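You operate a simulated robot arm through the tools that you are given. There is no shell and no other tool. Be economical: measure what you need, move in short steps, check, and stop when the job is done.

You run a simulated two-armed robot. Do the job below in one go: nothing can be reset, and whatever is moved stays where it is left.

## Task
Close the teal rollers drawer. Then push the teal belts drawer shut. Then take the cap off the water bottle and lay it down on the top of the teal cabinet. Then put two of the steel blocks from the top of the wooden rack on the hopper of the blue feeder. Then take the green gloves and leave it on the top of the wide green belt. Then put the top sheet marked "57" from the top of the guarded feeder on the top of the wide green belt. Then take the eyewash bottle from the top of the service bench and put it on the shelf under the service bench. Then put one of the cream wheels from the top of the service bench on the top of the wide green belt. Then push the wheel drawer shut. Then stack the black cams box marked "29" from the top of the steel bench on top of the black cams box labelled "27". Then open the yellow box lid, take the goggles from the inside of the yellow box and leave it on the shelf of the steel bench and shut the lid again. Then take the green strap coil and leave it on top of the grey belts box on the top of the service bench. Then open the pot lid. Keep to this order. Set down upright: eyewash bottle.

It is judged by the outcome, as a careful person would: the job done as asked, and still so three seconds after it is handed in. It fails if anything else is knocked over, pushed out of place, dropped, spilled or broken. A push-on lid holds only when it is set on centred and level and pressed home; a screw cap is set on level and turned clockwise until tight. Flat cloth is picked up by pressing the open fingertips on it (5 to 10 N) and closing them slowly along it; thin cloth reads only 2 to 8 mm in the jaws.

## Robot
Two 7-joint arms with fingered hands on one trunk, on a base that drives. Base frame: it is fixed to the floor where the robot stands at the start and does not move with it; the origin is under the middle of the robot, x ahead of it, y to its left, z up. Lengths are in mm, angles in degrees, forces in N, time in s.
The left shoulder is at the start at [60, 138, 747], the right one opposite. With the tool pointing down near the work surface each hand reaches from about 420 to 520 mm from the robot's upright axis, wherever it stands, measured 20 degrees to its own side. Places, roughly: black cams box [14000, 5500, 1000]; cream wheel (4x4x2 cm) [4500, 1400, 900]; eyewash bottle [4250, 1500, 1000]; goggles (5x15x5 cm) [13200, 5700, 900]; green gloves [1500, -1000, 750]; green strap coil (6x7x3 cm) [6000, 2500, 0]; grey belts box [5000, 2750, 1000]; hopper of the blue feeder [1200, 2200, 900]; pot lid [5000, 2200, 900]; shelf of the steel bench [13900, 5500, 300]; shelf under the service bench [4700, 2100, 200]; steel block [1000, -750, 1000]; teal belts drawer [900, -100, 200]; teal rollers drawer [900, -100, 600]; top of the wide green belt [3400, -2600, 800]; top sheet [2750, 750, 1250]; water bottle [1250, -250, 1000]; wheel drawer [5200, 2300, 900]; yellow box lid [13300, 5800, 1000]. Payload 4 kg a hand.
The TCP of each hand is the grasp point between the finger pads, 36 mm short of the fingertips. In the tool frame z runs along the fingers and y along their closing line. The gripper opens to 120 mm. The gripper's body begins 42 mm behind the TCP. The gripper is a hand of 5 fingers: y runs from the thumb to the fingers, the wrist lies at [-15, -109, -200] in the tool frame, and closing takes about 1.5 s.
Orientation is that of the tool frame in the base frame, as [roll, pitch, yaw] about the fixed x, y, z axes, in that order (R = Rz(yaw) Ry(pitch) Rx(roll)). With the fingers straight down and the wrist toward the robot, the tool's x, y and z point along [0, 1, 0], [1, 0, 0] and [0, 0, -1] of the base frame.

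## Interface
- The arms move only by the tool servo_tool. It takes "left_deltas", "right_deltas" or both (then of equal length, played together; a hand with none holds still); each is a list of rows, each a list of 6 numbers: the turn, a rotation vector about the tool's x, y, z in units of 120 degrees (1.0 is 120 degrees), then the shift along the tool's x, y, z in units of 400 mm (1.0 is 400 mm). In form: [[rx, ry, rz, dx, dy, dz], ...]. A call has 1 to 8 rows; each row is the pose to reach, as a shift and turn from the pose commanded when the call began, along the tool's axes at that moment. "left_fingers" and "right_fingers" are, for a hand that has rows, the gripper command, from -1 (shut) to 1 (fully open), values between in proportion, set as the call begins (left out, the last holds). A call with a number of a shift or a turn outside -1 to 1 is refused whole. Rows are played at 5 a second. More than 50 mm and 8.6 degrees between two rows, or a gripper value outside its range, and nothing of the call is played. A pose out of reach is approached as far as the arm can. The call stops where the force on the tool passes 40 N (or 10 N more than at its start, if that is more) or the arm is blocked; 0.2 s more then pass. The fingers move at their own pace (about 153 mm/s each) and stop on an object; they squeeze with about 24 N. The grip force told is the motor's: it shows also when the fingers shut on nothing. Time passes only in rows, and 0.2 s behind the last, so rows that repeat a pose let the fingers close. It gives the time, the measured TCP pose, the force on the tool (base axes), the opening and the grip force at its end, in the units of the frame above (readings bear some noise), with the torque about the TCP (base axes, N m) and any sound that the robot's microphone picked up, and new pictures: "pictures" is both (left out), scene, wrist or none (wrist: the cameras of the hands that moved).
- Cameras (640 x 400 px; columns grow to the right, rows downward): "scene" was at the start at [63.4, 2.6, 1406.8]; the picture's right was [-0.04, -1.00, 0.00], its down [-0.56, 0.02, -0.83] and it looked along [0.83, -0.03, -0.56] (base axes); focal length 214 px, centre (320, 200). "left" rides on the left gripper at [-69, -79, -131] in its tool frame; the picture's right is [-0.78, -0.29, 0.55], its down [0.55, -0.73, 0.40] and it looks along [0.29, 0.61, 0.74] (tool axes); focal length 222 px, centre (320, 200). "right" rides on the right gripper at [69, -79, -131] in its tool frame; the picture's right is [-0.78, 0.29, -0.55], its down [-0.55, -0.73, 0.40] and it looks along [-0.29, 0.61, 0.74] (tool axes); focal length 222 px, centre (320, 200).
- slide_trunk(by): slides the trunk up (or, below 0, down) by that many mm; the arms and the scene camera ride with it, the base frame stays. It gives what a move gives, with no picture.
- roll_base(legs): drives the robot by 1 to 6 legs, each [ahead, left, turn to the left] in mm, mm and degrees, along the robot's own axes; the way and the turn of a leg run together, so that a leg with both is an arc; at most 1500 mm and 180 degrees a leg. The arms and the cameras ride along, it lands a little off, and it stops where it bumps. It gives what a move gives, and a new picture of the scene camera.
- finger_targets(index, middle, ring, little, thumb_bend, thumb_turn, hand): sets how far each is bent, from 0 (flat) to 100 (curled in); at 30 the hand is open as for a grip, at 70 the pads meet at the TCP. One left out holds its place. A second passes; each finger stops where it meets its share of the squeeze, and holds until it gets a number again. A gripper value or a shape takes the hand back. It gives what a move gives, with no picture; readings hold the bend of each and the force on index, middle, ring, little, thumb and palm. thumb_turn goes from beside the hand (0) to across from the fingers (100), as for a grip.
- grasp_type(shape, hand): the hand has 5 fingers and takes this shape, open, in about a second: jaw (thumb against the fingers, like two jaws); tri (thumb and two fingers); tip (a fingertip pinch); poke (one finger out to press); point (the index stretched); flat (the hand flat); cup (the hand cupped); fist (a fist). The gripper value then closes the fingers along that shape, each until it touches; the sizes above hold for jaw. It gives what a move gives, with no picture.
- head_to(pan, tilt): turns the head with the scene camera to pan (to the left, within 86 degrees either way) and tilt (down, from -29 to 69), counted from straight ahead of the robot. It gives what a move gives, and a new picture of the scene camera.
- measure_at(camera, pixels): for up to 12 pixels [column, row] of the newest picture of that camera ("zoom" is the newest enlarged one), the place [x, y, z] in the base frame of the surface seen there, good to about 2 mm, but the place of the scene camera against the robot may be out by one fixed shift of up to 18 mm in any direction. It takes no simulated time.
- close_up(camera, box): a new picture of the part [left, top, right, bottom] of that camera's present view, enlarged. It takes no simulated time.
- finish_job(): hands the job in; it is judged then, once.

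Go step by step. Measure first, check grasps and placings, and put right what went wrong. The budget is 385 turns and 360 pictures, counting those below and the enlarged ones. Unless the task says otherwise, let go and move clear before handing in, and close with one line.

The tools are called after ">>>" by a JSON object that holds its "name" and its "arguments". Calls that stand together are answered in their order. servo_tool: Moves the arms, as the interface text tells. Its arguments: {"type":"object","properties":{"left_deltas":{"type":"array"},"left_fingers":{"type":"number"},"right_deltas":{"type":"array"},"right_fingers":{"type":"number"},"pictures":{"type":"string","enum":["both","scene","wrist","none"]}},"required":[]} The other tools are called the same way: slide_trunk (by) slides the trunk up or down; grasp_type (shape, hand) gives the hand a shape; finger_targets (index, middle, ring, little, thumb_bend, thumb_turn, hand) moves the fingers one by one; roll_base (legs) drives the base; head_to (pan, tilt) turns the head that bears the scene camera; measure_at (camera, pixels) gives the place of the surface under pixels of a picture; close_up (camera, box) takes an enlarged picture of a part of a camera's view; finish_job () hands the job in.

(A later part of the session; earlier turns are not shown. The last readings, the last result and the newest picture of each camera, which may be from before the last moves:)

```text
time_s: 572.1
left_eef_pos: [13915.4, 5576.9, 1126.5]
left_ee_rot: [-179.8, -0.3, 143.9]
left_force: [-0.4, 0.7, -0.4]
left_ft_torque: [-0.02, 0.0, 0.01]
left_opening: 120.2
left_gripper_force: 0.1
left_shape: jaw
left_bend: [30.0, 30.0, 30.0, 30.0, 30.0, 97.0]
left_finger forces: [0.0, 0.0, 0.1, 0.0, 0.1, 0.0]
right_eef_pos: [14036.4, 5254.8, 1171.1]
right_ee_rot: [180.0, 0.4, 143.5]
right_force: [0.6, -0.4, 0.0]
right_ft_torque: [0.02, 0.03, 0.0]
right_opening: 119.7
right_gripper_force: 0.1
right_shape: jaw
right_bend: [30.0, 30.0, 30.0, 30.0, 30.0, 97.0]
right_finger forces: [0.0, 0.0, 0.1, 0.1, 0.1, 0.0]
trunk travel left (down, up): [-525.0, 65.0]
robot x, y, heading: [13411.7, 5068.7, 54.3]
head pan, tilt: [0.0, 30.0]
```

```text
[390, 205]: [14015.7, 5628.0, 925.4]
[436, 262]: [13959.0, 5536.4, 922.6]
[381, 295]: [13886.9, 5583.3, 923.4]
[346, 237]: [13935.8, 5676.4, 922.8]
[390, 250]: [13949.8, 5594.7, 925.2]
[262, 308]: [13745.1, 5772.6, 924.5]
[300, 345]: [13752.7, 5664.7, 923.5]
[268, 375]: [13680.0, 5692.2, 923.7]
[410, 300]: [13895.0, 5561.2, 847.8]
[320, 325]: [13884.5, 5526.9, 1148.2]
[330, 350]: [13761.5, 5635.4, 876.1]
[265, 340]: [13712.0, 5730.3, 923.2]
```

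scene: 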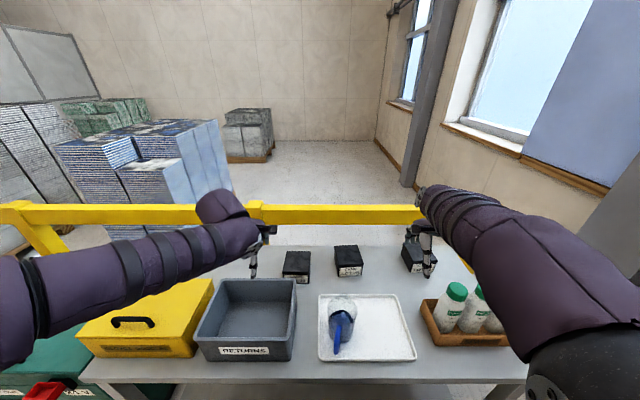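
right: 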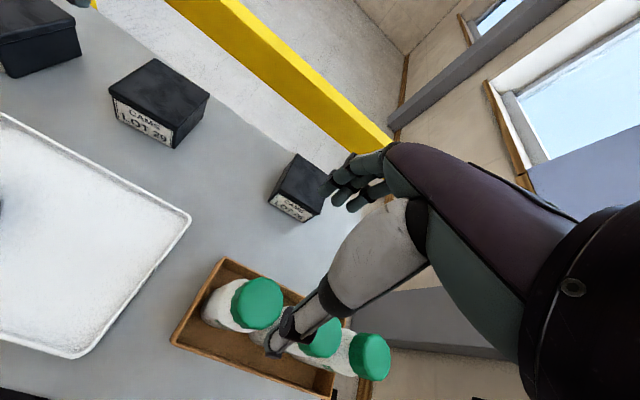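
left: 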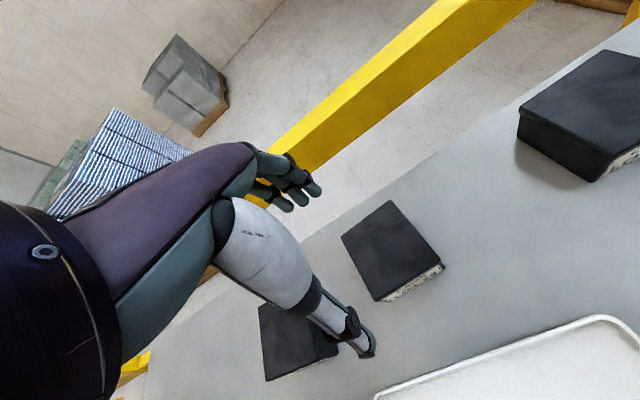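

LOT 29: centre [13949,5606], 86 mm wide (axis ≈56.8° yaw grip), top 924; LOT 27: centre ≈[13746,5706], rotated ~7° from it. Raising the right hand clear of the bottles, lowering the trunk 90 mm, and turning the left hand 87° clockwise over LOT 29.

>>> {"name": "servo_tool", "arguments": {"right_deltas": [[0, 0, 0, 0, 0, -0.1], [0, 0, 0, 0, 0, -0.2], [0, 0, 0, 0, -0.05, -0.3], [0, 0, 0, 0, -0.1, -0.38]], "pictures": "none"}}

>>> {"name": "slide_trunk", "arguments": {"by": -90}}

>>> {"name": "servo_tool", "arguments": {"left_deltas": [[0, 0, 0.07, 0, 0.01, 0], [0, 0, 0.14, 0, 0.02, 0], [0, 0, 0.21, 0, 0.03, 0], [0, 0, 0.28, -0.005, 0.04, 0], [0, 0, 0.35, -0.01, 0.05, 0], [0, 0, 0.42, -0.015, 0.06, 0], [0, 0, 0.49, -0.02, 0.08, 0], [0, 0, 0.56, -0.02, 0.1, 0]], "pictures": "none"}}

>>> {"name": "servo_tool", "arguments": {"left_deltas": [[0, 0, 0.06, 0, 0, 0], [0, 0, 0.12, 0, 0, 0], [0, 0, 0.166, 0, 0, 0]], "pictures": "wrist"}}

```text
time_s: 573.1
left_eef_pos: [13914.0, 5576.9, 1127.9]
left_ee_rot: [-179.8, -0.3, 144.0]
left_force: [-0.8, 0.6, 0.0]
left_ft_torque: [0.01, 0.02, -0.01]
left_opening: 119.8
left_gripper_force: 0.0
left_shape: jaw
left_bend: [30.0, 30.0, 30.0, 30.0, 30.0, 97.0]
left_finger forces: [0.1, 0.0, 0.0, 0.0, 0.0, 0.0]
right_eef_pos: [14010.9, 5222.2, 1324.2]
right_ee_rot: [-180.0, 0.4, 143.6]
right_force: [0.0, -0.4, 0.5]
right_ft_torque: [0.0, 0.02, 0.01]
right_opening: 119.8
right_gripper_force: 0.0
right_shape: jaw
right_bend: [30.0, 30.0, 30.0, 30.0, 30.0, 97.0]
right_finger forces: [0.1, 0.0, 0.1, 0.0, 0.0, 0.1]
trunk travel left (down, up): [-525.0, 65.0]
robot x, y, heading: [13404.5, 5071.0, 54.4]
head pan, tilt: [0.0, 30.0]
```

```text
time_s: 574.3
left_eef_pos: [13914.7, 5577.7, 1037.8]
left_ee_rot: [-179.8, -0.4, 144.0]
left_force: [-0.5, 0.3, 0.9]
left_ft_torque: [-0.02, 0.0, -0.03]
left_opening: 119.7
left_gripper_force: 0.1
left_shape: jaw
left_bend: [30.0, 30.0, 30.0, 30.0, 30.0, 97.0]
left_finger forces: [0.0, 0.1, 0.1, 0.0, 0.0, 0.0]
right_eef_pos: [14010.8, 5223.2, 1233.5]
right_ee_rot: [-180.0, 0.5, 143.6]
right_force: [0.6, 0.5, -0.7]
right_ft_torque: [0.01, -0.02, 0.01]
right_opening: 119.9
right_gripper_force: 0.1
right_shape: jaw
right_bend: [30.0, 30.0, 30.0, 30.0, 30.0, 97.0]
right_finger forces: [0.1, 0.0, 0.0, 0.1, 0.0, 0.0]
trunk travel left (down, up): [-435.0, 155.0]
robot x, y, heading: [13404.5, 5071.8, 54.3]
head pan, tilt: [0.0, 30.0]
```

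```text
time_s: 576.1
left_eef_pos: [13940.5, 5597.8, 1035.2]
left_ee_rot: [-179.3, -0.3, 77.4]
left_force: [0.3, -0.7, 0.2]
left_ft_torque: [0.07, 0.05, -0.01]
left_opening: 120.0
left_gripper_force: 0.1
left_shape: jaw
left_bend: [30.0, 30.0, 30.0, 30.0, 30.0, 97.0]
left_finger forces: [0.0, 0.0, 0.1, 0.0, 0.0, 0.0]
left hand out of reach, approached as far as the arm can: row 8
right_eef_pos: [14010.7, 5224.6, 1233.9]
right_ee_rot: [180.0, 0.5, 143.8]
right_force: [-1.0, 0.8, 0.4]
right_ft_torque: [-0.06, -0.07, -0.01]
right_opening: 119.7
right_gripper_force: 0.1
right_shape: jaw
right_bend: [30.0, 30.0, 30.0, 30.0, 30.0, 97.0]
right_finger forces: [0.0, 0.0, 0.0, 0.0, 0.1, 0.1]
trunk travel left (down, up): [-435.0, 155.0]
robot x, y, heading: [13407.9, 5071.0, 54.3]
head pan, tilt: [0.0, 30.0]
```

```text
time_s: 576.9
left_eef_pos: [13907.7, 5574.4, 1028.1]
left_ee_rot: [-179.9, 0.0, 57.2]
left_force: [-0.7, 0.4, 0.1]
left_ft_torque: [0.02, -0.01, 0.03]
left_opening: 120.0
left_gripper_force: 0.0
left_shape: jaw
left_bend: [30.0, 30.0, 30.0, 30.0, 30.0, 97.0]
left_finger forces: [0.0, 0.1, 0.0, 0.0, 0.1, 0.1]
left hand out of reach, approached as far as the arm can: row 1, 2, 3
right_eef_pos: [14007.4, 5224.9, 1234.6]
right_ee_rot: [180.0, 0.6, 143.7]
right_force: [-0.1, 0.7, 0.8]
right_ft_torque: [-0.02, -0.01, 0.01]
right_opening: 119.7
right_gripper_force: 0.1
right_shape: jaw
right_bend: [30.0, 30.0, 30.0, 30.0, 30.0, 97.0]
right_finger forces: [0.0, 0.0, 0.0, 0.0, 0.1, 0.0]
trunk travel left (down, up): [-435.0, 155.0]
robot x, y, heading: [13408.6, 5069.4, 54.4]
head pan, tilt: [0.0, 30.0]
```

left: 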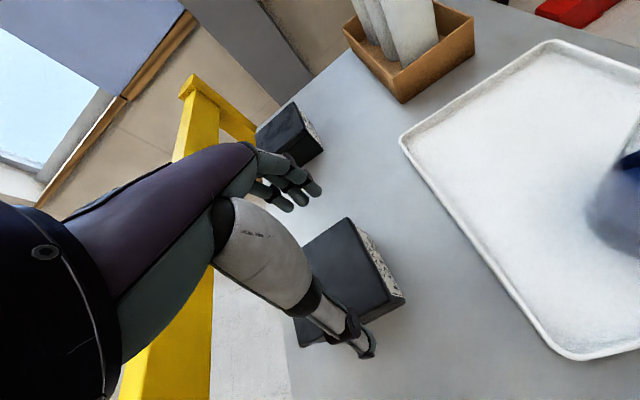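

Short of reach by 52 mm because the shoulder is low; raising the trunk 150 mm instead, then moving over the box and descending.

>>> {"name": "slide_trunk", "arguments": {"by": 150}}

>>> {"name": "servo_tool", "arguments": {"left_deltas": [[0, 0, 0, 0, 0, 0.1], [0, 0, 0, 0, 0, 0.2], [0, 0, 0, 0.04, 0.015, 0.3], [0, 0, 0, 0.08, 0.03, 0.39], [0, 0, 0, 0.123, 0.045, 0.47], [0, 0, 0, 0.123, 0.045, 0.54]], "pictures": "wrist"}}

```text
time_s: 578.7
left_eef_pos: [13909.4, 5573.0, 1178.0]
left_ee_rot: [-179.8, -0.1, 57.3]
left_force: [-0.5, 0.0, -0.4]
left_ft_torque: [0.02, 0.0, 0.01]
left_opening: 120.0
left_gripper_force: 0.0
left_shape: jaw
left_bend: [30.0, 30.0, 30.0, 30.0, 30.0, 97.0]
left_finger forces: [0.0, 0.1, 0.1, 0.0, 0.0, 0.1]
right_eef_pos: [14011.7, 5224.0, 1383.7]
right_ee_rot: [-180.0, 0.4, 143.5]
right_force: [-0.3, -0.1, 1.1]
right_ft_torque: [0.01, -0.02, 0.01]
right_opening: 120.0
right_gripper_force: 0.0
right_shape: jaw
right_bend: [30.0, 30.0, 30.0, 30.0, 30.0, 97.0]
right_finger forces: [0.0, 0.0, 0.0, 0.1, 0.0, 0.0]
trunk travel left (down, up): [-585.0, 5.0]
robot x, y, heading: [13406.4, 5068.0, 54.5]
head pan, tilt: [0.0, 30.0]
```

```text
time_s: 580.1
left_eef_pos: [13934.1, 5584.3, 955.8]
left_ee_rot: [-180.0, -0.2, 57.4]
left_force: [0.4, 0.4, 0.3]
left_ft_torque: [0.03, 0.02, 0.03]
left_opening: 120.0
left_gripper_force: 0.0
left_shape: jaw
left_bend: [30.0, 30.0, 30.0, 30.0, 30.0, 97.0]
left_finger forces: [0.0, 0.0, 0.1, 0.0, 0.0, 0.0]
left hand out of reach, approached as far as the arm can: row 5, 6
right_eef_pos: [14008.6, 5224.4, 1383.8]
right_ee_rot: [180.0, 0.5, 143.6]
right_force: [-0.3, 1.2, 0.2]
right_ft_torque: [-0.01, -0.01, 0.0]
right_opening: 119.8
right_gripper_force: 0.0
right_shape: jaw
right_bend: [30.0, 30.0, 30.0, 30.0, 30.0, 97.0]
right_finger forces: [0.1, 0.0, 0.0, 0.0, 0.0, 0.0]
trunk travel left (down, up): [-585.0, 5.0]
robot x, y, heading: [13406.0, 5068.9, 54.2]
head pan, tilt: [0.0, 30.0]
```

left: 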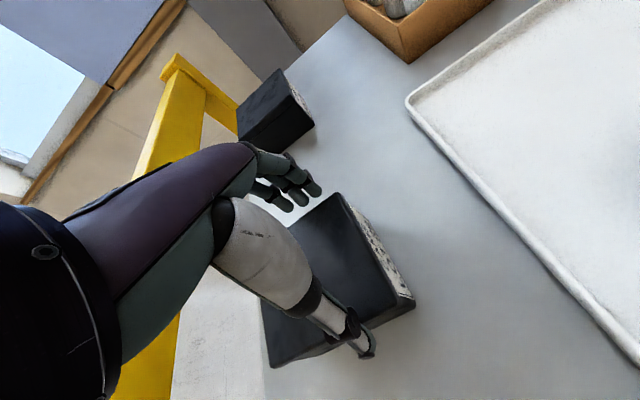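

Laterally centred, 26 mm short along the box's depth, which is acceptable for a side grip. Descending to z≈900 and closing.

>>> {"name": "servo_tool", "arguments": {"left_deltas": [[0, 0, 0, 0.01, 0, 0.05], [0, 0, 0, 0.02, 0, 0.1], [0, 0, 0, 0.03, 0, 0.14]], "pictures": "none"}}

>>> {"name": "servo_tool", "arguments": {"left_deltas": [[0, 0, 0, 0, 0, 0], [0, 0, 0, 0, 0, 0], [0, 0, 0, 0, 0, 0], [0, 0, 0, 0, 0, 0], [0, 0, 0, 0, 0, 0], [0, 0, 0, 0, 0, 0]], "left_fingers": -0.7, "pictures": "none"}}

>>> {"name": "servo_tool", "arguments": {"left_deltas": [[0, 0, 0, 0, 0, -0.04], [0, 0, 0, 0, 0, -0.1], [0, 0, 0, -0.02, 0, -0.18], [0, 0, 0, -0.05, 0, -0.27], [0, 0, 0, -0.08, 0, -0.36]], "pictures": "wrist"}}

```text
time_s: 580.9
left_eef_pos: [13940.4, 5596.2, 910.4]
left_ee_rot: [-179.6, -0.9, 57.3]
left_force: [-7.4, -4.5, 24.1]
left_ft_torque: [0.38, -0.01, -0.1]
left_opening: 120.2
left_gripper_force: 0.0
left_shape: jaw
left_bend: [28.0, 30.0, 30.0, 26.0, 25.0, 95.0]
left_finger forces: [6.1, 0.1, 0.1, 9.3, 21.1, 0.0]
right_eef_pos: [14010.1, 5223.4, 1384.3]
right_ee_rot: [-179.9, 0.5, 143.7]
right_force: [0.5, 0.4, -0.6]
right_ft_torque: [-0.07, 0.03, 0.01]
right_opening: 119.8
right_gripper_force: 0.1
right_shape: jaw
right_bend: [30.0, 30.0, 30.0, 30.0, 30.0, 97.0]
right_finger forces: [0.0, 0.0, 0.0, 0.0, 0.1, 0.0]
trunk travel left (down, up): [-585.0, 5.0]
robot x, y, heading: [13410.0, 5070.0, 54.3]
head pan, tilt: [0.0, 30.0]
stopped in row 3 (left hand): the force on the tool passed its limit at 49 N (the readings are from after the stop); the commanded pose is now the measured one
```

```text
time_s: 582.3
left_eef_pos: [13939.7, 5594.7, 910.6]
left_ee_rot: [-179.5, -0.9, 57.4]
left_force: [1.1, -2.3, 36.3]
left_ft_torque: [0.26, -0.22, -0.26]
left_opening: 108.6
left_gripper_force: 23.9
left_shape: jaw
left_bend: [27.0, 30.0, 31.0, 25.0, 31.0, 95.0]
left_finger forces: [26.0, 10.2, 3.4, 13.7, 55.3, 0.1]
right_eef_pos: [14009.4, 5221.9, 1384.9]
right_ee_rot: [179.9, 0.4, 143.7]
right_force: [-0.7, 0.6, 0.0]
right_ft_torque: [0.0, -0.04, 0.03]
right_opening: 119.7
right_gripper_force: 0.1
right_shape: jaw
right_bend: [30.0, 30.0, 30.0, 30.0, 30.0, 97.0]
right_finger forces: [0.0, 0.0, 0.1, 0.1, 0.0, 0.0]
trunk travel left (down, up): [-585.0, 5.0]
robot x, y, heading: [13405.7, 5070.7, 54.5]
head pan, tilt: [0.0, 30.0]
```

```text
time_s: 583.5
left_eef_pos: [13922.4, 5565.2, 1050.2]
left_ee_rot: [-179.3, -0.7, 57.3]
left_force: [-0.1, -0.2, -2.7]
left_ft_torque: [-0.05, 0.05, -0.03]
left_opening: 108.8
left_gripper_force: 24.3
left_shape: jaw
left_bend: [27.0, 30.0, 31.0, 26.0, 32.0, 95.0]
left_finger forces: [25.3, 9.5, 2.9, 9.0, 46.7, 0.0]
right_eef_pos: [14009.7, 5223.4, 1382.5]
right_ee_rot: [180.0, 0.5, 143.7]
right_force: [-0.6, -0.2, 0.2]
right_ft_torque: [0.0, 0.01, 0.01]
right_opening: 119.8
right_gripper_force: 0.1
right_shape: jaw
right_bend: [30.0, 30.0, 30.0, 30.0, 30.0, 97.0]
right_finger forces: [0.0, 0.0, 0.0, 0.0, 0.1, 0.1]
trunk travel left (down, up): [-585.0, 5.0]
robot x, y, heading: [13405.4, 5069.5, 54.4]
head pan, tilt: [0.0, 30.0]
```

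left: 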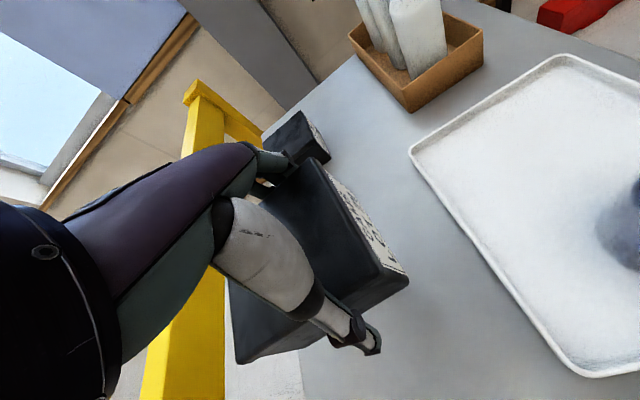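

LOT 29 is gripped and lifted level. Carrying it left over LOT 27 at safe height, turning 7° to match.

>>> {"name": "servo_tool", "arguments": {"left_deltas": [[0, 0, 0.01, -0.02, -0.09, -0.02], [0, 0, 0.02, -0.02, -0.19, -0.02], [0, 0, 0.03, -0.01, -0.29, -0.02], [0, 0, 0.04, 0.0, -0.39, -0.02], [0, 0, 0.05, 0.01, -0.48, -0.02], [0, 0, 0.058, 0.023, -0.565, -0.02]], "pictures": "both"}}

```text
time_s: 584.9
left_eef_pos: [13738.1, 5695.0, 1060.0]
left_ee_rot: [-179.3, -0.6, 50.4]
left_force: [0.1, -0.3, -2.5]
left_ft_torque: [-0.01, 0.02, 0.01]
left_opening: 108.8
left_gripper_force: 24.6
left_shape: jaw
left_bend: [27.0, 30.0, 31.0, 26.0, 32.0, 95.0]
left_finger forces: [25.2, 9.4, 3.0, 8.9, 46.6, 0.1]
right_eef_pos: [14009.8, 5224.1, 1382.5]
right_ee_rot: [-180.0, 0.4, 143.8]
right_force: [0.4, -0.7, -0.8]
right_ft_torque: [0.03, 0.0, -0.01]
right_opening: 119.7
right_gripper_force: 0.1
right_shape: jaw
right_bend: [30.0, 30.0, 30.0, 30.0, 30.0, 97.0]
right_finger forces: [0.1, 0.0, 0.0, 0.0, 0.0, 0.1]
trunk travel left (down, up): [-585.0, 5.0]
robot x, y, heading: [13408.0, 5068.4, 54.5]
head pan, tilt: [0.0, 30.0]
```

scene: 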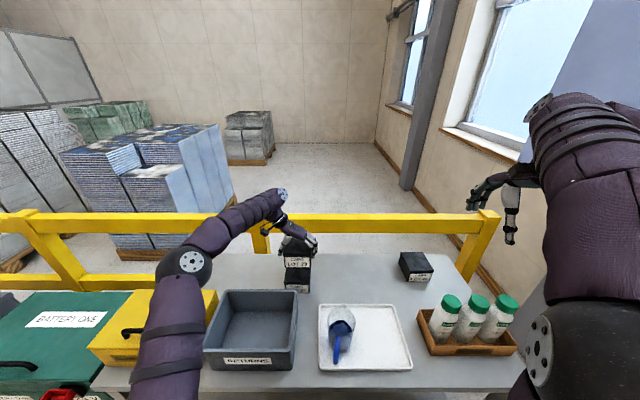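
left: 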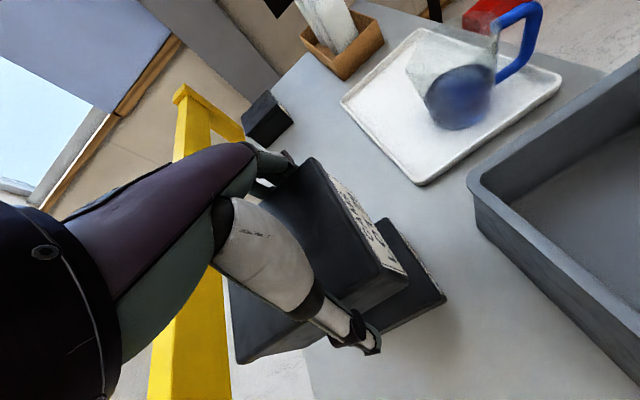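

LOT 29 hovers over LOT 27. Measuring both boxes' corners for alignment.

>>> {"name": "measure_at", "arguments": {"camera": "left", "pixels": [[440, 292], [388, 225], [405, 310], [420, 260], [380, 250], [315, 163], [376, 262], [395, 285], [350, 305], [340, 200]]}}

>>> {"name": "close_up", "arguments": {"camera": "scene", "box": [260, 215, 340, 300]}}

```text
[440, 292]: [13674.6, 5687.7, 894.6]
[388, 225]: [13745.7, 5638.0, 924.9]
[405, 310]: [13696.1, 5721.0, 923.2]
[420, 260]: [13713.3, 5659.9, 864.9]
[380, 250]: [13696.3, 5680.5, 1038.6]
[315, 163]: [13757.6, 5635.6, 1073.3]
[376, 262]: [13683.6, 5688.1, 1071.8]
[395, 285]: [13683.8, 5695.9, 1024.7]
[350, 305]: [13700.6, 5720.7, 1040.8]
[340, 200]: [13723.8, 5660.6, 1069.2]
```

```text
4.71 times, centred on (300, 258) of scene
```

zoom: 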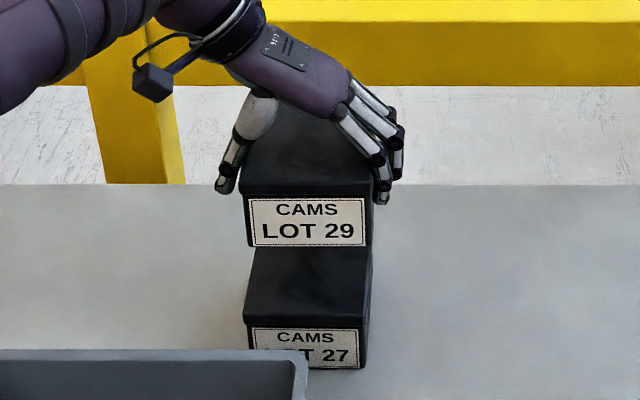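

Alignment is within ~5–8 mm. Shifting 5 mm left and lowering to just above contact.

>>> {"name": "servo_tool", "arguments": {"left_deltas": [[0, 0, 0, 0, -0.0125, 0.06], [0, 0, 0, 0, -0.0125, 0.12], [0, 0, 0, 0, -0.0125, 0.16], [0, 0, 0, 0, -0.0125, 0.174]], "pictures": "none"}}

>>> {"name": "servo_tool", "arguments": {"left_deltas": [[0, 0, 0, 0, 0, 0.005], [0, 0, 0, 0, 0, 0.01]], "pictures": "none"}}

```text
time_s: 585.9
left_eef_pos: [13735.3, 5700.1, 990.1]
left_ee_rot: [-179.3, -0.5, 50.4]
left_force: [0.0, -0.3, -3.2]
left_ft_torque: [-0.04, 0.09, -0.02]
left_opening: 108.8
left_gripper_force: 24.3
left_shape: jaw
left_bend: [27.0, 30.0, 31.0, 26.0, 32.0, 95.0]
left_finger forces: [25.2, 9.5, 3.1, 8.9, 46.5, 0.0]
right_eef_pos: [14012.0, 5223.5, 1382.6]
right_ee_rot: [-179.9, 0.4, 143.7]
right_force: [0.2, -0.1, -0.9]
right_ft_torque: [-0.02, -0.02, 0.03]
right_opening: 119.8
right_gripper_force: 0.1
right_shape: jaw
right_bend: [30.0, 30.0, 30.0, 30.0, 30.0, 97.0]
right_finger forces: [0.0, 0.0, 0.0, 0.0, 0.1, 0.0]
trunk travel left (down, up): [-585.0, 5.0]
robot x, y, heading: [13405.1, 5068.2, 54.0]
head pan, tilt: [0.0, 30.0]
```

```text
time_s: 586.5
left_eef_pos: [13735.1, 5700.1, 989.0]
left_ee_rot: [-179.3, -0.8, 50.3]
left_force: [-0.7, -1.2, 1.9]
left_ft_torque: [0.08, -0.19, -0.05]
left_opening: 108.6
left_gripper_force: 24.1
left_shape: jaw
left_bend: [27.0, 30.0, 31.0, 26.0, 32.0, 95.0]
left_finger forces: [24.7, 9.3, 2.9, 11.3, 47.3, 0.0]
right_eef_pos: [14011.3, 5223.0, 1383.7]
right_ee_rot: [180.0, 0.4, 143.7]
right_force: [0.5, 0.7, -0.3]
right_ft_torque: [0.0, -0.01, -0.02]
right_opening: 119.7
right_gripper_force: 0.1
right_shape: jaw
right_bend: [30.0, 30.0, 30.0, 30.0, 30.0, 97.0]
right_finger forces: [0.0, 0.0, 0.1, 0.0, 0.0, 0.0]
trunk travel left (down, up): [-585.0, 5.0]
robot x, y, heading: [13406.9, 5070.1, 54.3]
head pan, tilt: [0.0, 30.0]
```

Box 29 rests on 27. The box is nearly as wide as the normal opening, so I'll spread the fingers wider individually before lifting away.

>>> {"name": "finger_targets", "arguments": {"hand": "left", "index": 12, "middle": 12, "ring": 12, "little": 12, "thumb_bend": 12}}

>>> {"name": "servo_tool", "arguments": {"left_deltas": [[0, 0, 0, 0, 0, -0.02], [0, 0, 0, 0, 0, -0.06], [0, 0, 0, 0, 0, -0.13], [0, 0, 0, 0, 0, -0.21], [0, 0, 0, 0, 0, -0.3]], "pictures": "wrist"}}

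```text
time_s: 587.5
left_eef_pos: [13735.5, 5700.1, 987.7]
left_ee_rot: [-179.3, -0.6, 50.3]
left_force: [-0.5, 0.4, 0.6]
left_ft_torque: [-0.05, -0.02, 0.0]
left_opening: 165.0
left_gripper_force: 0.0
left_shape: fingers
left_bend: [12.0, 12.0, 12.0, 12.0, 12.0, 99.0]
left_finger forces: [0.0, 0.0, 0.0, 0.0, 0.0, 0.0]
right_eef_pos: [14010.9, 5223.2, 1383.7]
right_ee_rot: [180.0, 0.4, 143.6]
right_force: [-0.1, -0.1, 0.4]
right_ft_torque: [0.0, 0.02, 0.01]
right_opening: 119.7
right_gripper_force: 0.0
right_shape: jaw
right_bend: [30.0, 30.0, 30.0, 30.0, 30.0, 97.0]
right_finger forces: [0.0, 0.0, 0.0, 0.0, 0.1, 0.0]
trunk travel left (down, up): [-585.0, 5.0]
robot x, y, heading: [13406.2, 5070.3, 54.2]
head pan, tilt: [0.0, 30.0]
```

```text
time_s: 588.7
left_eef_pos: [13733.6, 5698.8, 1109.0]
left_ee_rot: [-179.4, -0.6, 50.3]
left_force: [0.1, 0.3, -0.5]
left_ft_torque: [0.02, -0.02, -0.01]
left_opening: 165.2
left_gripper_force: 0.1
left_shape: fingers
left_bend: [12.0, 12.0, 12.0, 12.0, 12.0, 99.0]
left_finger forces: [0.0, 0.0, 0.1, 0.0, 0.1, 0.0]
right_eef_pos: [14010.4, 5224.2, 1383.3]
right_ee_rot: [-180.0, 0.4, 143.6]
right_force: [-0.1, 0.5, 0.7]
right_ft_torque: [0.03, -0.02, 0.01]
right_opening: 119.8
right_gripper_force: 0.0
right_shape: jaw
right_bend: [30.0, 30.0, 30.0, 30.0, 30.0, 97.0]
right_finger forces: [0.0, 0.0, 0.1, 0.0, 0.1, 0.1]
trunk travel left (down, up): [-585.0, 5.0]
robot x, y, heading: [13408.9, 5071.2, 54.5]
head pan, tilt: [0.0, 30.0]
```

left: 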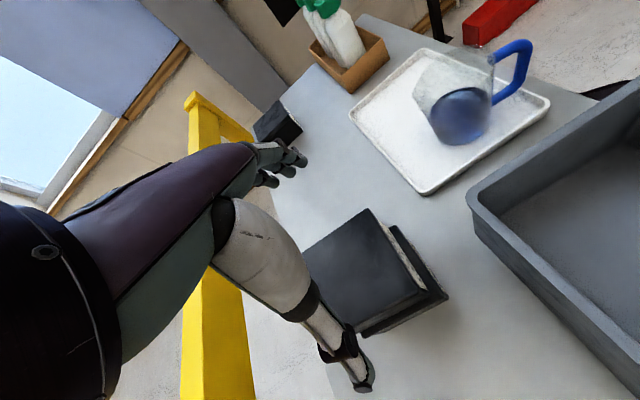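

LOT 29 now sits on LOT 27. Next the yellow box: I'll retract the hand, re-jaw it, and measure the yellow box and battery beside it.

>>> {"name": "grasp_type", "arguments": {"shape": "jaw", "hand": "left"}}

>>> {"name": "servo_tool", "arguments": {"left_deltas": [[0, 0, -0.06, -0.08, 0, -0.06], [0, 0, -0.12, -0.16, 0, -0.12], [0, 0, -0.18, -0.25, 0, -0.18], [0, 0, -0.25, -0.34, 0, -0.24], [0, 0, -0.32, -0.43, 0, -0.28], [0, 0, -0.39, -0.52, 0, -0.3], [0, 0, -0.46, -0.6, 0, -0.3], [0, 0, -0.53, -0.65, 0, -0.3]], "pictures": "scene"}}

>>> {"name": "measure_at", "arguments": {"camera": "scene", "pixels": [[90, 320], [120, 360], [60, 300], [190, 300], [150, 350], [130, 320], [200, 335], [110, 330], [260, 310], [215, 292]]}}

```text
time_s: 589.6
left_eef_pos: [13733.5, 5698.3, 1108.1]
left_ee_rot: [-179.3, -0.6, 50.3]
left_force: [1.2, 0.0, -0.4]
left_ft_torque: [-0.02, 0.02, 0.01]
left_opening: 120.1
left_gripper_force: 0.1
left_shape: jaw
left_bend: [30.0, 30.0, 30.0, 30.0, 30.0, 97.0]
left_finger forces: [0.0, 0.1, 0.0, 0.1, 0.0, 0.0]
right_eef_pos: [14010.7, 5224.0, 1383.4]
right_ee_rot: [180.0, 0.4, 143.7]
right_force: [-0.2, 0.4, 0.3]
right_ft_torque: [0.02, -0.01, 0.02]
right_opening: 120.0
right_gripper_force: 0.1
right_shape: jaw
right_bend: [30.0, 30.0, 30.0, 30.0, 30.0, 97.0]
right_finger forces: [0.1, 0.0, 0.0, 0.0, 0.0, 0.1]
trunk travel left (down, up): [-585.0, 5.0]
robot x, y, heading: [13406.2, 5069.3, 54.4]
head pan, tilt: [0.0, 30.0]
```

```text
time_s: 591.4
left_eef_pos: [13568.7, 5495.4, 1222.2]
left_ee_rot: [179.7, -1.1, 114.1]
left_force: [0.1, 0.8, 0.0]
left_ft_torque: [0.04, -0.01, 0.03]
left_opening: 120.0
left_gripper_force: 0.0
left_shape: jaw
left_bend: [30.0, 30.0, 30.0, 30.0, 30.0, 97.0]
left_finger forces: [0.0, 0.1, 0.0, 0.0, 0.0, 0.1]
right_eef_pos: [14011.4, 5222.3, 1383.9]
right_ee_rot: [180.0, 0.4, 143.7]
right_force: [0.0, -0.4, 0.2]
right_ft_torque: [0.02, 0.0, 0.0]
right_opening: 120.0
right_gripper_force: 0.1
right_shape: jaw
right_bend: [30.0, 30.0, 30.0, 30.0, 30.0, 97.0]
right_finger forces: [0.0, 0.0, 0.0, 0.0, 0.0, 0.1]
trunk travel left (down, up): [-585.0, 5.0]
robot x, y, heading: [13403.0, 5071.9, 54.1]
head pan, tilt: [0.0, 30.0]
```

scene: 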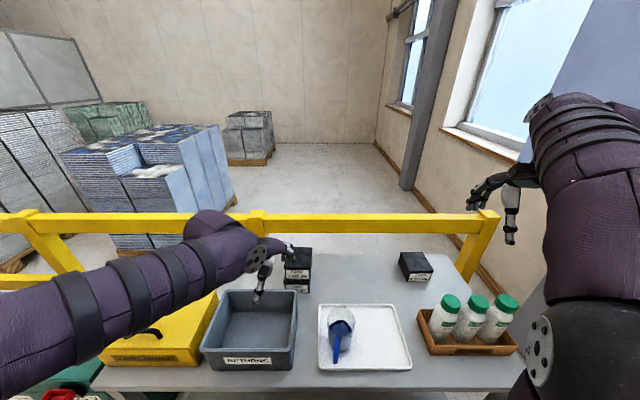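

```text
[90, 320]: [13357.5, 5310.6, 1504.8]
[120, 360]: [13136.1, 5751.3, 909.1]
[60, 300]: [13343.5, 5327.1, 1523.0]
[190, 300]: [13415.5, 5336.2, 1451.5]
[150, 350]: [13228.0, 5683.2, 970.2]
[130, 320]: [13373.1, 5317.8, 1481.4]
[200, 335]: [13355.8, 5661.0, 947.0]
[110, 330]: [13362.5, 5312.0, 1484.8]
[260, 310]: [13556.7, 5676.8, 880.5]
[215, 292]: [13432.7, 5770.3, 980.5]
```

The stack is stable. Shifting 240 mm left (and 60 mm back) for the yellow box.

>>> {"name": "roll_base", "arguments": {"legs": [[-60, 240, 0]]}}

>>> {"name": "servo_tool", "arguments": {"left_deltas": [[0, 0, -0.06, 0, -0.06, 0], [0, 0, -0.12, 0.05, -0.12, 0], [0, 0, -0.18, 0.1, -0.18, 0], [0, 0, -0.25, 0.15, -0.2, -0.05]], "pictures": "both"}}

```text
time_s: 593.2
left_eef_pos: [13336.7, 5588.1, 1223.7]
left_ee_rot: [179.8, -0.9, 114.1]
left_force: [-0.3, 0.4, -0.1]
left_ft_torque: [-0.01, -0.01, -0.03]
left_opening: 119.9
left_gripper_force: 0.1
left_shape: jaw
left_bend: [30.0, 30.0, 30.0, 30.0, 30.0, 97.0]
left_finger forces: [0.1, 0.1, 0.0, 0.0, 0.0, 0.0]
right_eef_pos: [13777.8, 5318.3, 1384.2]
right_ee_rot: [-180.0, 0.6, 143.8]
right_force: [-1.1, -0.3, -0.3]
right_ft_torque: [-0.02, -0.02, -0.01]
right_opening: 119.9
right_gripper_force: 0.1
right_shape: jaw
right_bend: [30.0, 30.0, 30.0, 30.0, 30.0, 97.0]
right_finger forces: [0.0, 0.0, 0.0, 0.0, 0.0, 0.1]
trunk travel left (down, up): [-585.0, 5.0]
robot x, y, heading: [13173.5, 5164.3, 54.6]
head pan, tilt: [0.0, 30.0]
```

scene: 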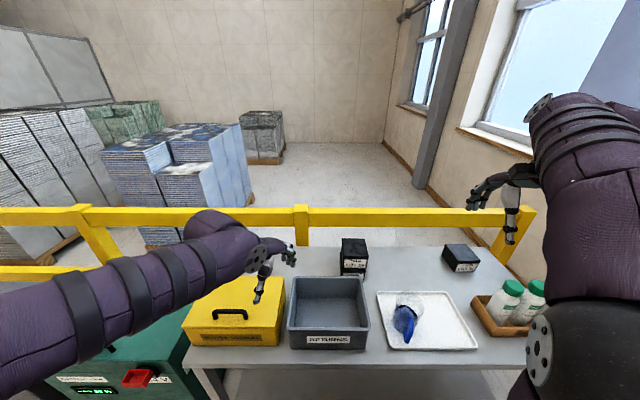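

```text
time_s: 594.2
left_eef_pos: [13239.4, 5612.0, 1244.4]
left_ee_rot: [179.4, -0.7, 144.2]
left_force: [-0.4, 0.3, 0.2]
left_ft_torque: [-0.01, 0.05, -0.02]
left_opening: 120.1
left_gripper_force: 0.0
left_shape: jaw
left_bend: [30.0, 30.0, 30.0, 30.0, 30.0, 97.0]
left_finger forces: [0.0, 0.1, 0.1, 0.0, 0.1, 0.1]
right_eef_pos: [13778.6, 5317.6, 1382.4]
right_ee_rot: [180.0, 0.3, 143.8]
right_force: [0.4, 0.5, -0.3]
right_ft_torque: [-0.02, 0.02, 0.02]
right_opening: 119.8
right_gripper_force: 0.1
right_shape: jaw
right_bend: [30.0, 30.0, 30.0, 30.0, 30.0, 97.0]
right_finger forces: [0.0, 0.0, 0.0, 0.0, 0.0, 0.0]
trunk travel left (down, up): [-585.0, 5.0]
robot x, y, heading: [13174.3, 5162.7, 54.4]
head pan, tilt: [0.0, 30.0]
```

scene: 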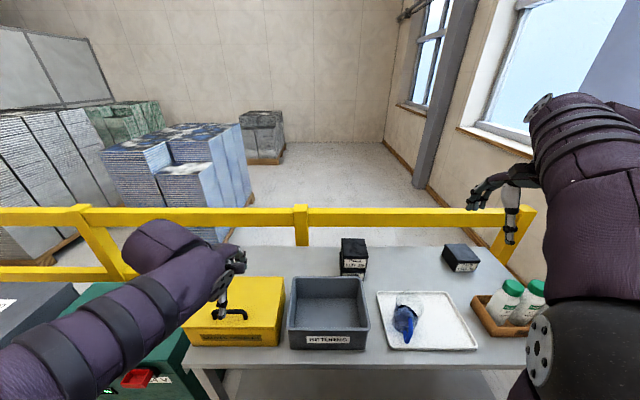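
left: 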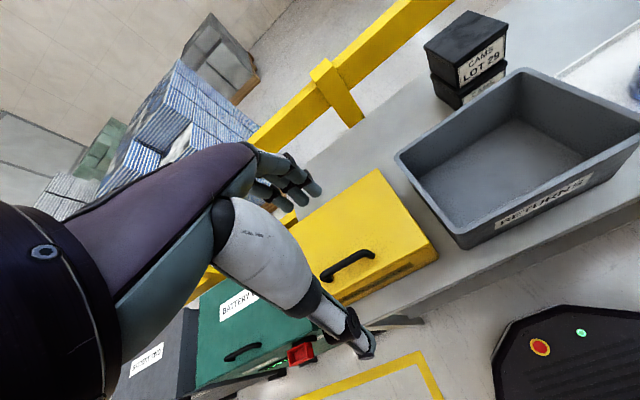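

Measuring the yellow box lid corners and handle in the left view.

>>> {"name": "measure_at", "arguments": {"camera": "left", "pixels": [[378, 175], [433, 248], [345, 300], [348, 262], [325, 278], [370, 252], [347, 258], [380, 230], [400, 280], [300, 225], [435, 262], [350, 285]]}}

>>> {"name": "close_up", "arguments": {"camera": "left", "box": [280, 150, 460, 320]}}

```text
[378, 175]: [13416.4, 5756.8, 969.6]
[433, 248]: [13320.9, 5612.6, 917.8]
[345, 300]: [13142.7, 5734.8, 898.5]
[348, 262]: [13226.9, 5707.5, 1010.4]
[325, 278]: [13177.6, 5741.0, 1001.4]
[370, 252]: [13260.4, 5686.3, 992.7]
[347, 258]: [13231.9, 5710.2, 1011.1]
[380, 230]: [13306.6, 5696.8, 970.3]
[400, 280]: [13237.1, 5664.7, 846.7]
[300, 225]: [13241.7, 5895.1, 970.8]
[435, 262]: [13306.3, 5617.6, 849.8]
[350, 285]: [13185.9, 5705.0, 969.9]
```

```text
2.35 times, centred on (370, 235) of left
```

zoom: 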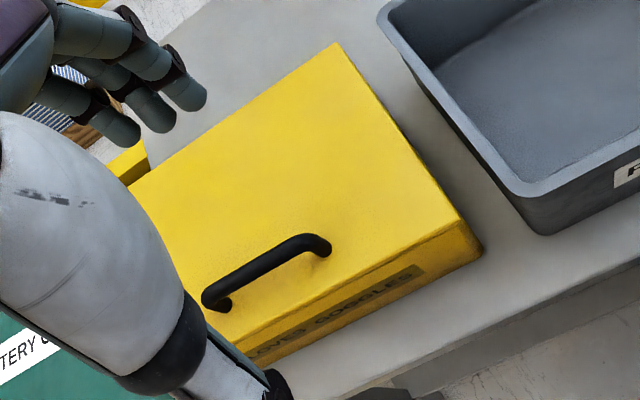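

Lid: top z 970, handle bar centre ≈[13224,5712], z≈1003, ~138 mm in front of the rear hinge. Bringing the left hand down over the handle bar.

>>> {"name": "servo_tool", "arguments": {"left_deltas": [[0.004, 0, -0.01, 0.06, 0.06, 0.05], [0.005, 0, -0.02, 0.12, 0.12, 0.1], [0.005, 0, -0.026, 0.177, 0.18, 0.17], [0.005, 0, -0.026, 0.177, 0.18, 0.28], [0.005, 0, -0.026, 0.177, 0.18, 0.39], [0.005, 0, -0.026, 0.177, 0.18, 0.48]], "left_fingers": 0.1, "pictures": "wrist"}}

```text
time_s: 595.6
left_eef_pos: [13221.5, 5715.6, 1053.5]
left_ee_rot: [-179.5, 1.6, 150.1]
left_force: [3.2, -2.0, 0.1]
left_ft_torque: [0.3, 0.26, -0.06]
left_opening: 66.3
left_gripper_force: 0.1
left_shape: jaw
left_bend: [40.0, 44.0, 42.0, 67.0, 51.0, 100.0]
left_finger forces: [0.0, 0.0, 0.1, 0.1, 0.0, 0.0]
right_eef_pos: [13778.4, 5317.5, 1383.2]
right_ee_rot: [180.0, 0.5, 143.8]
right_force: [0.2, 0.0, -0.4]
right_ft_torque: [-0.07, 0.0, -0.02]
right_opening: 119.8
right_gripper_force: 0.1
right_shape: jaw
right_bend: [30.0, 30.0, 30.0, 30.0, 30.0, 97.0]
right_finger forces: [0.1, 0.0, 0.0, 0.0, 0.0, 0.0]
trunk travel left (down, up): [-585.0, 5.0]
robot x, y, heading: [13176.6, 5160.8, 54.5]
head pan, tilt: [0.0, 30.0]
```

left: 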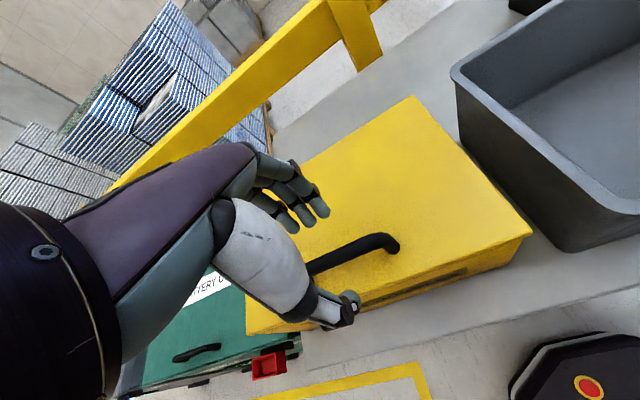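

Handle lies between thumb and fingers, slightly right of centre. Shifting 25 mm right, lowering to z≈1012 and closing.

>>> {"name": "servo_tool", "arguments": {"left_deltas": [[0, 0, 0, -0.06, 0, 0.02], [0, 0, 0, -0.06, 0, 0.06], [0, 0, 0, -0.06, 0, 0.1]], "pictures": "none"}}

>>> {"name": "servo_tool", "arguments": {"left_deltas": [[0, 0, 0, 0, 0, 0], [0, 0, 0, 0, 0, 0], [0, 0, 0, 0, 0, 0], [0, 0, 0, 0, 0, 0], [0, 0, 0, 0, 0, 0], [0, 0, 0, 0, 0, 0], [0, 0, 0, 0, 0, 0]], "left_fingers": -1, "pictures": "wrist"}}

```text
time_s: 596.4
left_eef_pos: [13242.7, 5701.9, 1012.4]
left_ee_rot: [179.9, -0.6, 147.1]
left_force: [-0.3, 0.0, 0.0]
left_ft_torque: [-0.01, -0.02, 0.0]
left_opening: 66.0
left_gripper_force: 0.3
left_shape: jaw
left_bend: [40.0, 44.0, 42.0, 67.0, 51.0, 100.0]
left_finger forces: [0.0, 0.0, 0.0, 0.0, 0.1, 0.0]
right_eef_pos: [13777.7, 5318.8, 1383.7]
right_ee_rot: [-179.9, 0.4, 143.8]
right_force: [0.6, 0.4, -0.5]
right_ft_torque: [-0.01, -0.02, -0.03]
right_opening: 119.9
right_gripper_force: 0.1
right_shape: jaw
right_bend: [30.0, 30.0, 30.0, 30.0, 30.0, 97.0]
right_finger forces: [0.0, 0.0, 0.0, 0.1, 0.1, 0.0]
trunk travel left (down, up): [-585.0, 5.0]
robot x, y, heading: [13175.8, 5165.7, 54.5]
head pan, tilt: [0.0, 30.0]
```

```text
time_s: 598.0
left_eef_pos: [13242.2, 5699.9, 1012.9]
left_ee_rot: [179.8, -0.7, 147.3]
left_force: [-3.9, 0.4, 1.0]
left_ft_torque: [0.18, 0.06, -0.13]
left_opening: 0.0
left_gripper_force: 24.0
left_shape: jaw
left_bend: [68.0, 70.0, 70.0, 70.0, 71.0, 100.0]
left_finger forces: [11.9, 0.0, 1.2, 2.8, 20.8, 0.1]
right_eef_pos: [13778.2, 5317.6, 1383.2]
right_ee_rot: [180.0, 0.4, 143.8]
right_force: [-0.2, -0.5, 0.1]
right_ft_torque: [0.02, -0.01, -0.02]
right_opening: 119.9
right_gripper_force: 0.0
right_shape: jaw
right_bend: [30.0, 30.0, 30.0, 30.0, 30.0, 97.0]
right_finger forces: [0.0, 0.1, 0.0, 0.0, 0.0, 0.0]
trunk travel left (down, up): [-585.0, 5.0]
robot x, y, heading: [13173.2, 5163.3, 54.3]
head pan, tilt: [0.0, 30.0]
```

left: 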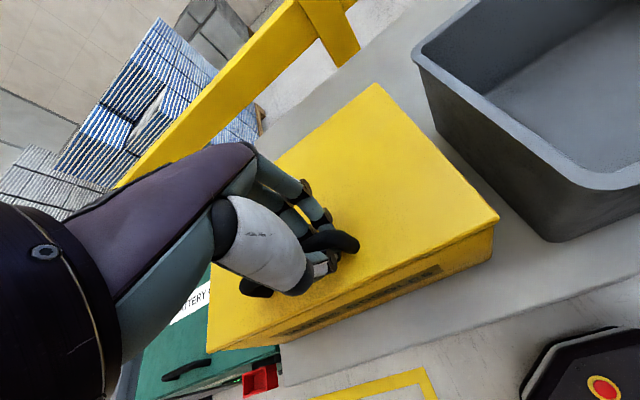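

Fingers have closed round the handle bar. Lifting the lid along its arc to about 80°.

>>> {"name": "servo_tool", "arguments": {"left_deltas": [[0, 0, 0, 0, 0.022, -0.058], [0, 0, 0, 0, 0.0535, -0.112], [0, 0, 0, 0, 0.094, -0.16], [0, 0, 0, 0, 0.142, -0.199], [0, 0, 0, 0, 0.196, -0.23], [0, 0, 0, 0, 0.255, -0.251], [0, 0, 0, 0, 0.316, -0.261], [0, 0, 0, 0, 0.379, -0.261]], "pictures": "both"}}

```text
time_s: 599.8
left_eef_pos: [13327.4, 5828.6, 1118.5]
left_ee_rot: [179.9, -0.7, 147.2]
left_force: [-0.6, -0.4, -0.4]
left_ft_torque: [0.0, 0.02, -0.01]
left_opening: 0.0
left_gripper_force: 24.0
left_shape: jaw
left_bend: [71.0, 70.0, 70.0, 67.0, 72.0, 100.0]
left_finger forces: [0.0, 0.0, 0.0, 0.1, 0.5, 0.0]
right_eef_pos: [13779.4, 5316.5, 1381.9]
right_ee_rot: [180.0, 0.4, 143.8]
right_force: [0.2, 0.1, -0.1]
right_ft_torque: [-0.01, -0.01, 0.01]
right_opening: 120.0
right_gripper_force: 0.0
right_shape: jaw
right_bend: [30.0, 30.0, 30.0, 30.0, 30.0, 97.0]
right_finger forces: [0.0, 0.0, 0.1, 0.0, 0.1, 0.0]
trunk travel left (down, up): [-585.0, 5.0]
robot x, y, heading: [13176.9, 5163.5, 54.6]
head pan, tilt: [0.0, 30.0]
```

scene: 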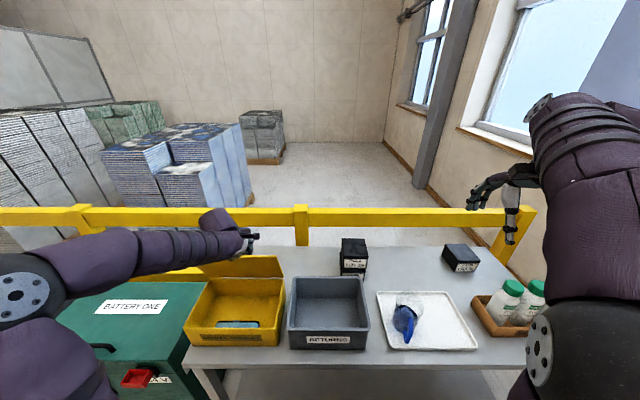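
left: 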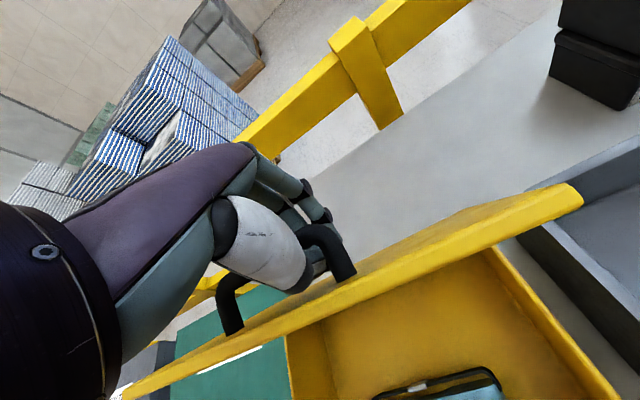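

The lid is up ~80° and the goggles show inside near the front (scene px 238,325). Pushing on to ~105° to see whether it rests open.

>>> {"name": "servo_tool", "arguments": {"left_deltas": [[0, 0, 0, 0, 0.03, 0.004], [0, 0, 0, 0, 0.06, 0.011], [0, 0, 0, 0, 0.09, 0.02], [0, 0, 0, 0, 0.119, 0.034], [0, 0, 0, 0, 0.145, 0.05]], "pictures": "none"}}

>>> {"name": "servo_tool", "arguments": {"left_deltas": [[0, 0, 0, 0, 0, 0], [0, 0, 0, 0, 0, 0], [0, 0, 0, 0, 0, 0], [0, 0, 0, 0, 0, 0]], "left_fingers": -0.2, "pictures": "wrist"}}

```text
time_s: 601.0
left_eef_pos: [13358.5, 5877.1, 1097.6]
left_ee_rot: [180.0, -0.7, 147.2]
left_force: [0.7, 0.6, 0.2]
left_ft_torque: [-0.01, -0.02, 0.01]
left_opening: 0.0
left_gripper_force: 24.2
left_shape: jaw
left_bend: [68.0, 70.0, 70.0, 67.0, 72.0, 100.0]
left_finger forces: [0.0, 0.0, 0.1, 0.0, 0.1, 0.1]
right_eef_pos: [13778.9, 5318.6, 1384.0]
right_ee_rot: [-180.0, 0.3, 143.8]
right_force: [-0.2, -0.5, 0.2]
right_ft_torque: [-0.02, 0.0, 0.02]
right_opening: 120.0
right_gripper_force: 0.1
right_shape: jaw
right_bend: [30.0, 30.0, 30.0, 30.0, 30.0, 97.0]
right_finger forces: [0.0, 0.0, 0.0, 0.0, 0.1, 0.1]
trunk travel left (down, up): [-585.0, 5.0]
robot x, y, heading: [13176.6, 5164.6, 54.3]
head pan, tilt: [0.0, 30.0]
```

```text
time_s: 602.0
left_eef_pos: [13358.3, 5877.0, 1099.2]
left_ee_rot: [179.8, -0.7, 147.3]
left_force: [0.1, 0.7, -1.3]
left_ft_torque: [0.09, -0.04, 0.02]
left_opening: 46.2
left_gripper_force: 0.2
left_shape: jaw
left_bend: [47.0, 50.0, 49.0, 70.0, 66.0, 100.0]
left_finger forces: [0.1, 0.0, 0.0, 0.0, 3.2, 0.0]
right_eef_pos: [13779.2, 5318.4, 1382.5]
right_ee_rot: [-180.0, 0.4, 143.8]
right_force: [-0.1, -0.7, 0.6]
right_ft_torque: [-0.03, 0.01, 0.01]
right_opening: 119.8
right_gripper_force: 0.0
right_shape: jaw
right_bend: [30.0, 30.0, 30.0, 30.0, 30.0, 97.0]
right_finger forces: [0.0, 0.1, 0.1, 0.0, 0.0, 0.0]
trunk travel left (down, up): [-585.0, 5.0]
robot x, y, heading: [13173.8, 5162.0, 54.2]
head pan, tilt: [0.0, 30.0]
```

left: 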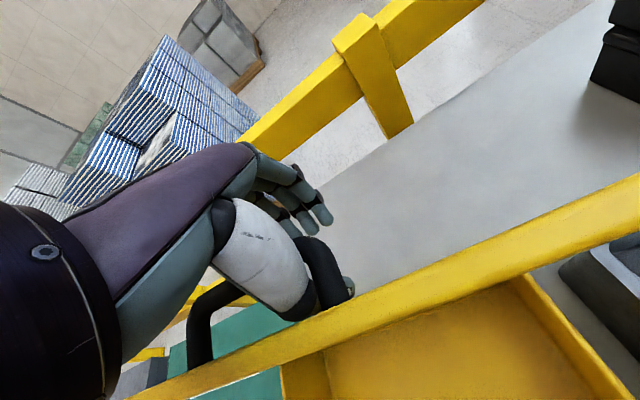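

The lid is past vertical with the bar loose in my open fingers. Lifting the left hand straight up to see if the lid stays open.

>>> {"name": "servo_tool", "arguments": {"left_deltas": [[0, 0, 0, 0, 0, -0.05], [0, 0, 0, 0, 0, -0.12], [0, 0, 0, 0, 0, -0.2], [0, 0, 0, 0, 0, -0.3]], "pictures": "scene"}}

```text
time_s: 603.0
left_eef_pos: [13359.2, 5874.9, 1218.7]
left_ee_rot: [179.9, -0.8, 147.2]
left_force: [-0.9, 0.4, 0.2]
left_ft_torque: [0.02, -0.01, 0.01]
left_opening: 48.0
left_gripper_force: 0.1
left_shape: jaw
left_bend: [46.0, 50.0, 49.0, 70.0, 65.0, 100.0]
left_finger forces: [0.0, 0.0, 0.1, 0.0, 0.0, 0.1]
right_eef_pos: [13779.1, 5316.7, 1383.9]
right_ee_rot: [-180.0, 0.4, 143.8]
right_force: [-0.3, -0.8, 0.3]
right_ft_torque: [0.01, -0.01, 0.03]
right_opening: 120.0
right_gripper_force: 0.1
right_shape: jaw
right_bend: [30.0, 30.0, 30.0, 30.0, 30.0, 97.0]
right_finger forces: [0.0, 0.0, 0.0, 0.0, 0.0, 0.1]
trunk travel left (down, up): [-585.0, 5.0]
robot x, y, heading: [13172.2, 5161.6, 54.2]
head pan, tilt: [0.0, 30.0]
```

scene: 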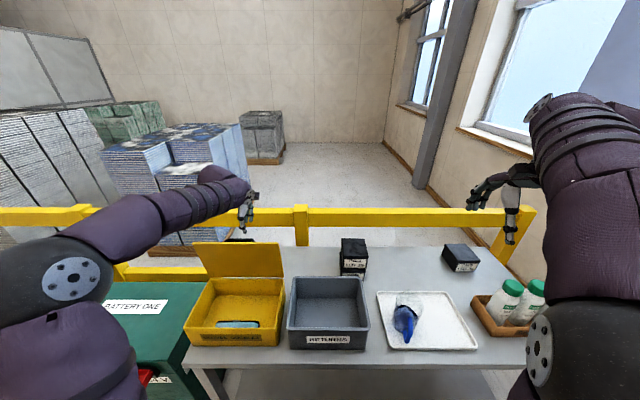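

The lid stays open by itself. Moving the left hand back over the box interior to view the goggles.

>>> {"name": "servo_tool", "arguments": {"left_deltas": [[0, 0, 0, 0, -0.1, 0], [0, 0, 0, 0, -0.2, 0], [0, 0, 0, 0, -0.3, 0], [0, 0, 0, 0, -0.4, 0], [0, 0, 0, 0, -0.5, 0.05], [0, 0, 0, 0, -0.58, 0.1]], "left_fingers": 0.8, "pictures": "wrist"}}

>>> {"name": "measure_at", "arguments": {"camera": "scene", "pixels": [[238, 323], [220, 324], [258, 323], [238, 328], [240, 305], [190, 320], [280, 310], [235, 345]]}}

```text
time_s: 604.4
left_eef_pos: [13232.1, 5678.4, 1179.0]
left_ee_rot: [179.8, -0.7, 147.2]
left_force: [0.0, 0.6, 0.0]
left_ft_torque: [0.0, 0.02, -0.02]
left_opening: 107.9
left_gripper_force: 0.2
left_shape: jaw
left_bend: [31.0, 32.0, 32.0, 31.0, 30.0, 98.0]
left_finger forces: [0.0, 0.1, 0.1, 0.0, 0.0, 0.0]
right_eef_pos: [13778.7, 5316.8, 1384.9]
right_ee_rot: [180.0, 0.4, 143.8]
right_force: [-0.8, 0.0, 0.4]
right_ft_torque: [0.01, -0.01, 0.0]
right_opening: 120.0
right_gripper_force: 0.0
right_shape: jaw
right_bend: [30.0, 30.0, 30.0, 30.0, 30.0, 97.0]
right_finger forces: [0.0, 0.1, 0.0, 0.0, 0.1, 0.0]
trunk travel left (down, up): [-585.0, 5.0]
robot x, y, heading: [13173.6, 5161.8, 54.1]
head pan, tilt: [0.0, 30.0]
```

left: 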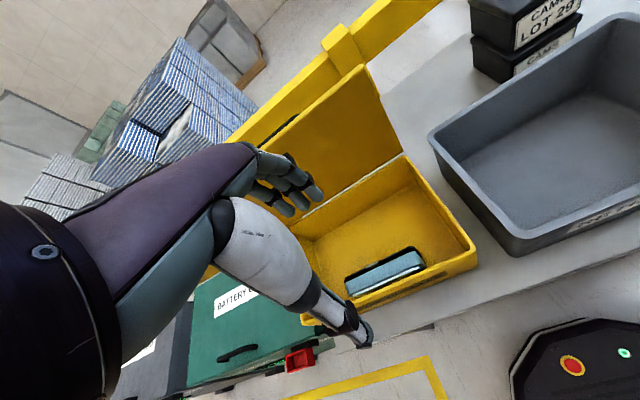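

```text
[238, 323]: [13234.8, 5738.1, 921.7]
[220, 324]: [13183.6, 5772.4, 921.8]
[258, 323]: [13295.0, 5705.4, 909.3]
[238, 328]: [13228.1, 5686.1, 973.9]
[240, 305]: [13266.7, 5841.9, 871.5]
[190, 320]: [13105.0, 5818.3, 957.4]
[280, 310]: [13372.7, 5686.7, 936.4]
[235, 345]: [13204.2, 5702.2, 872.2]
```

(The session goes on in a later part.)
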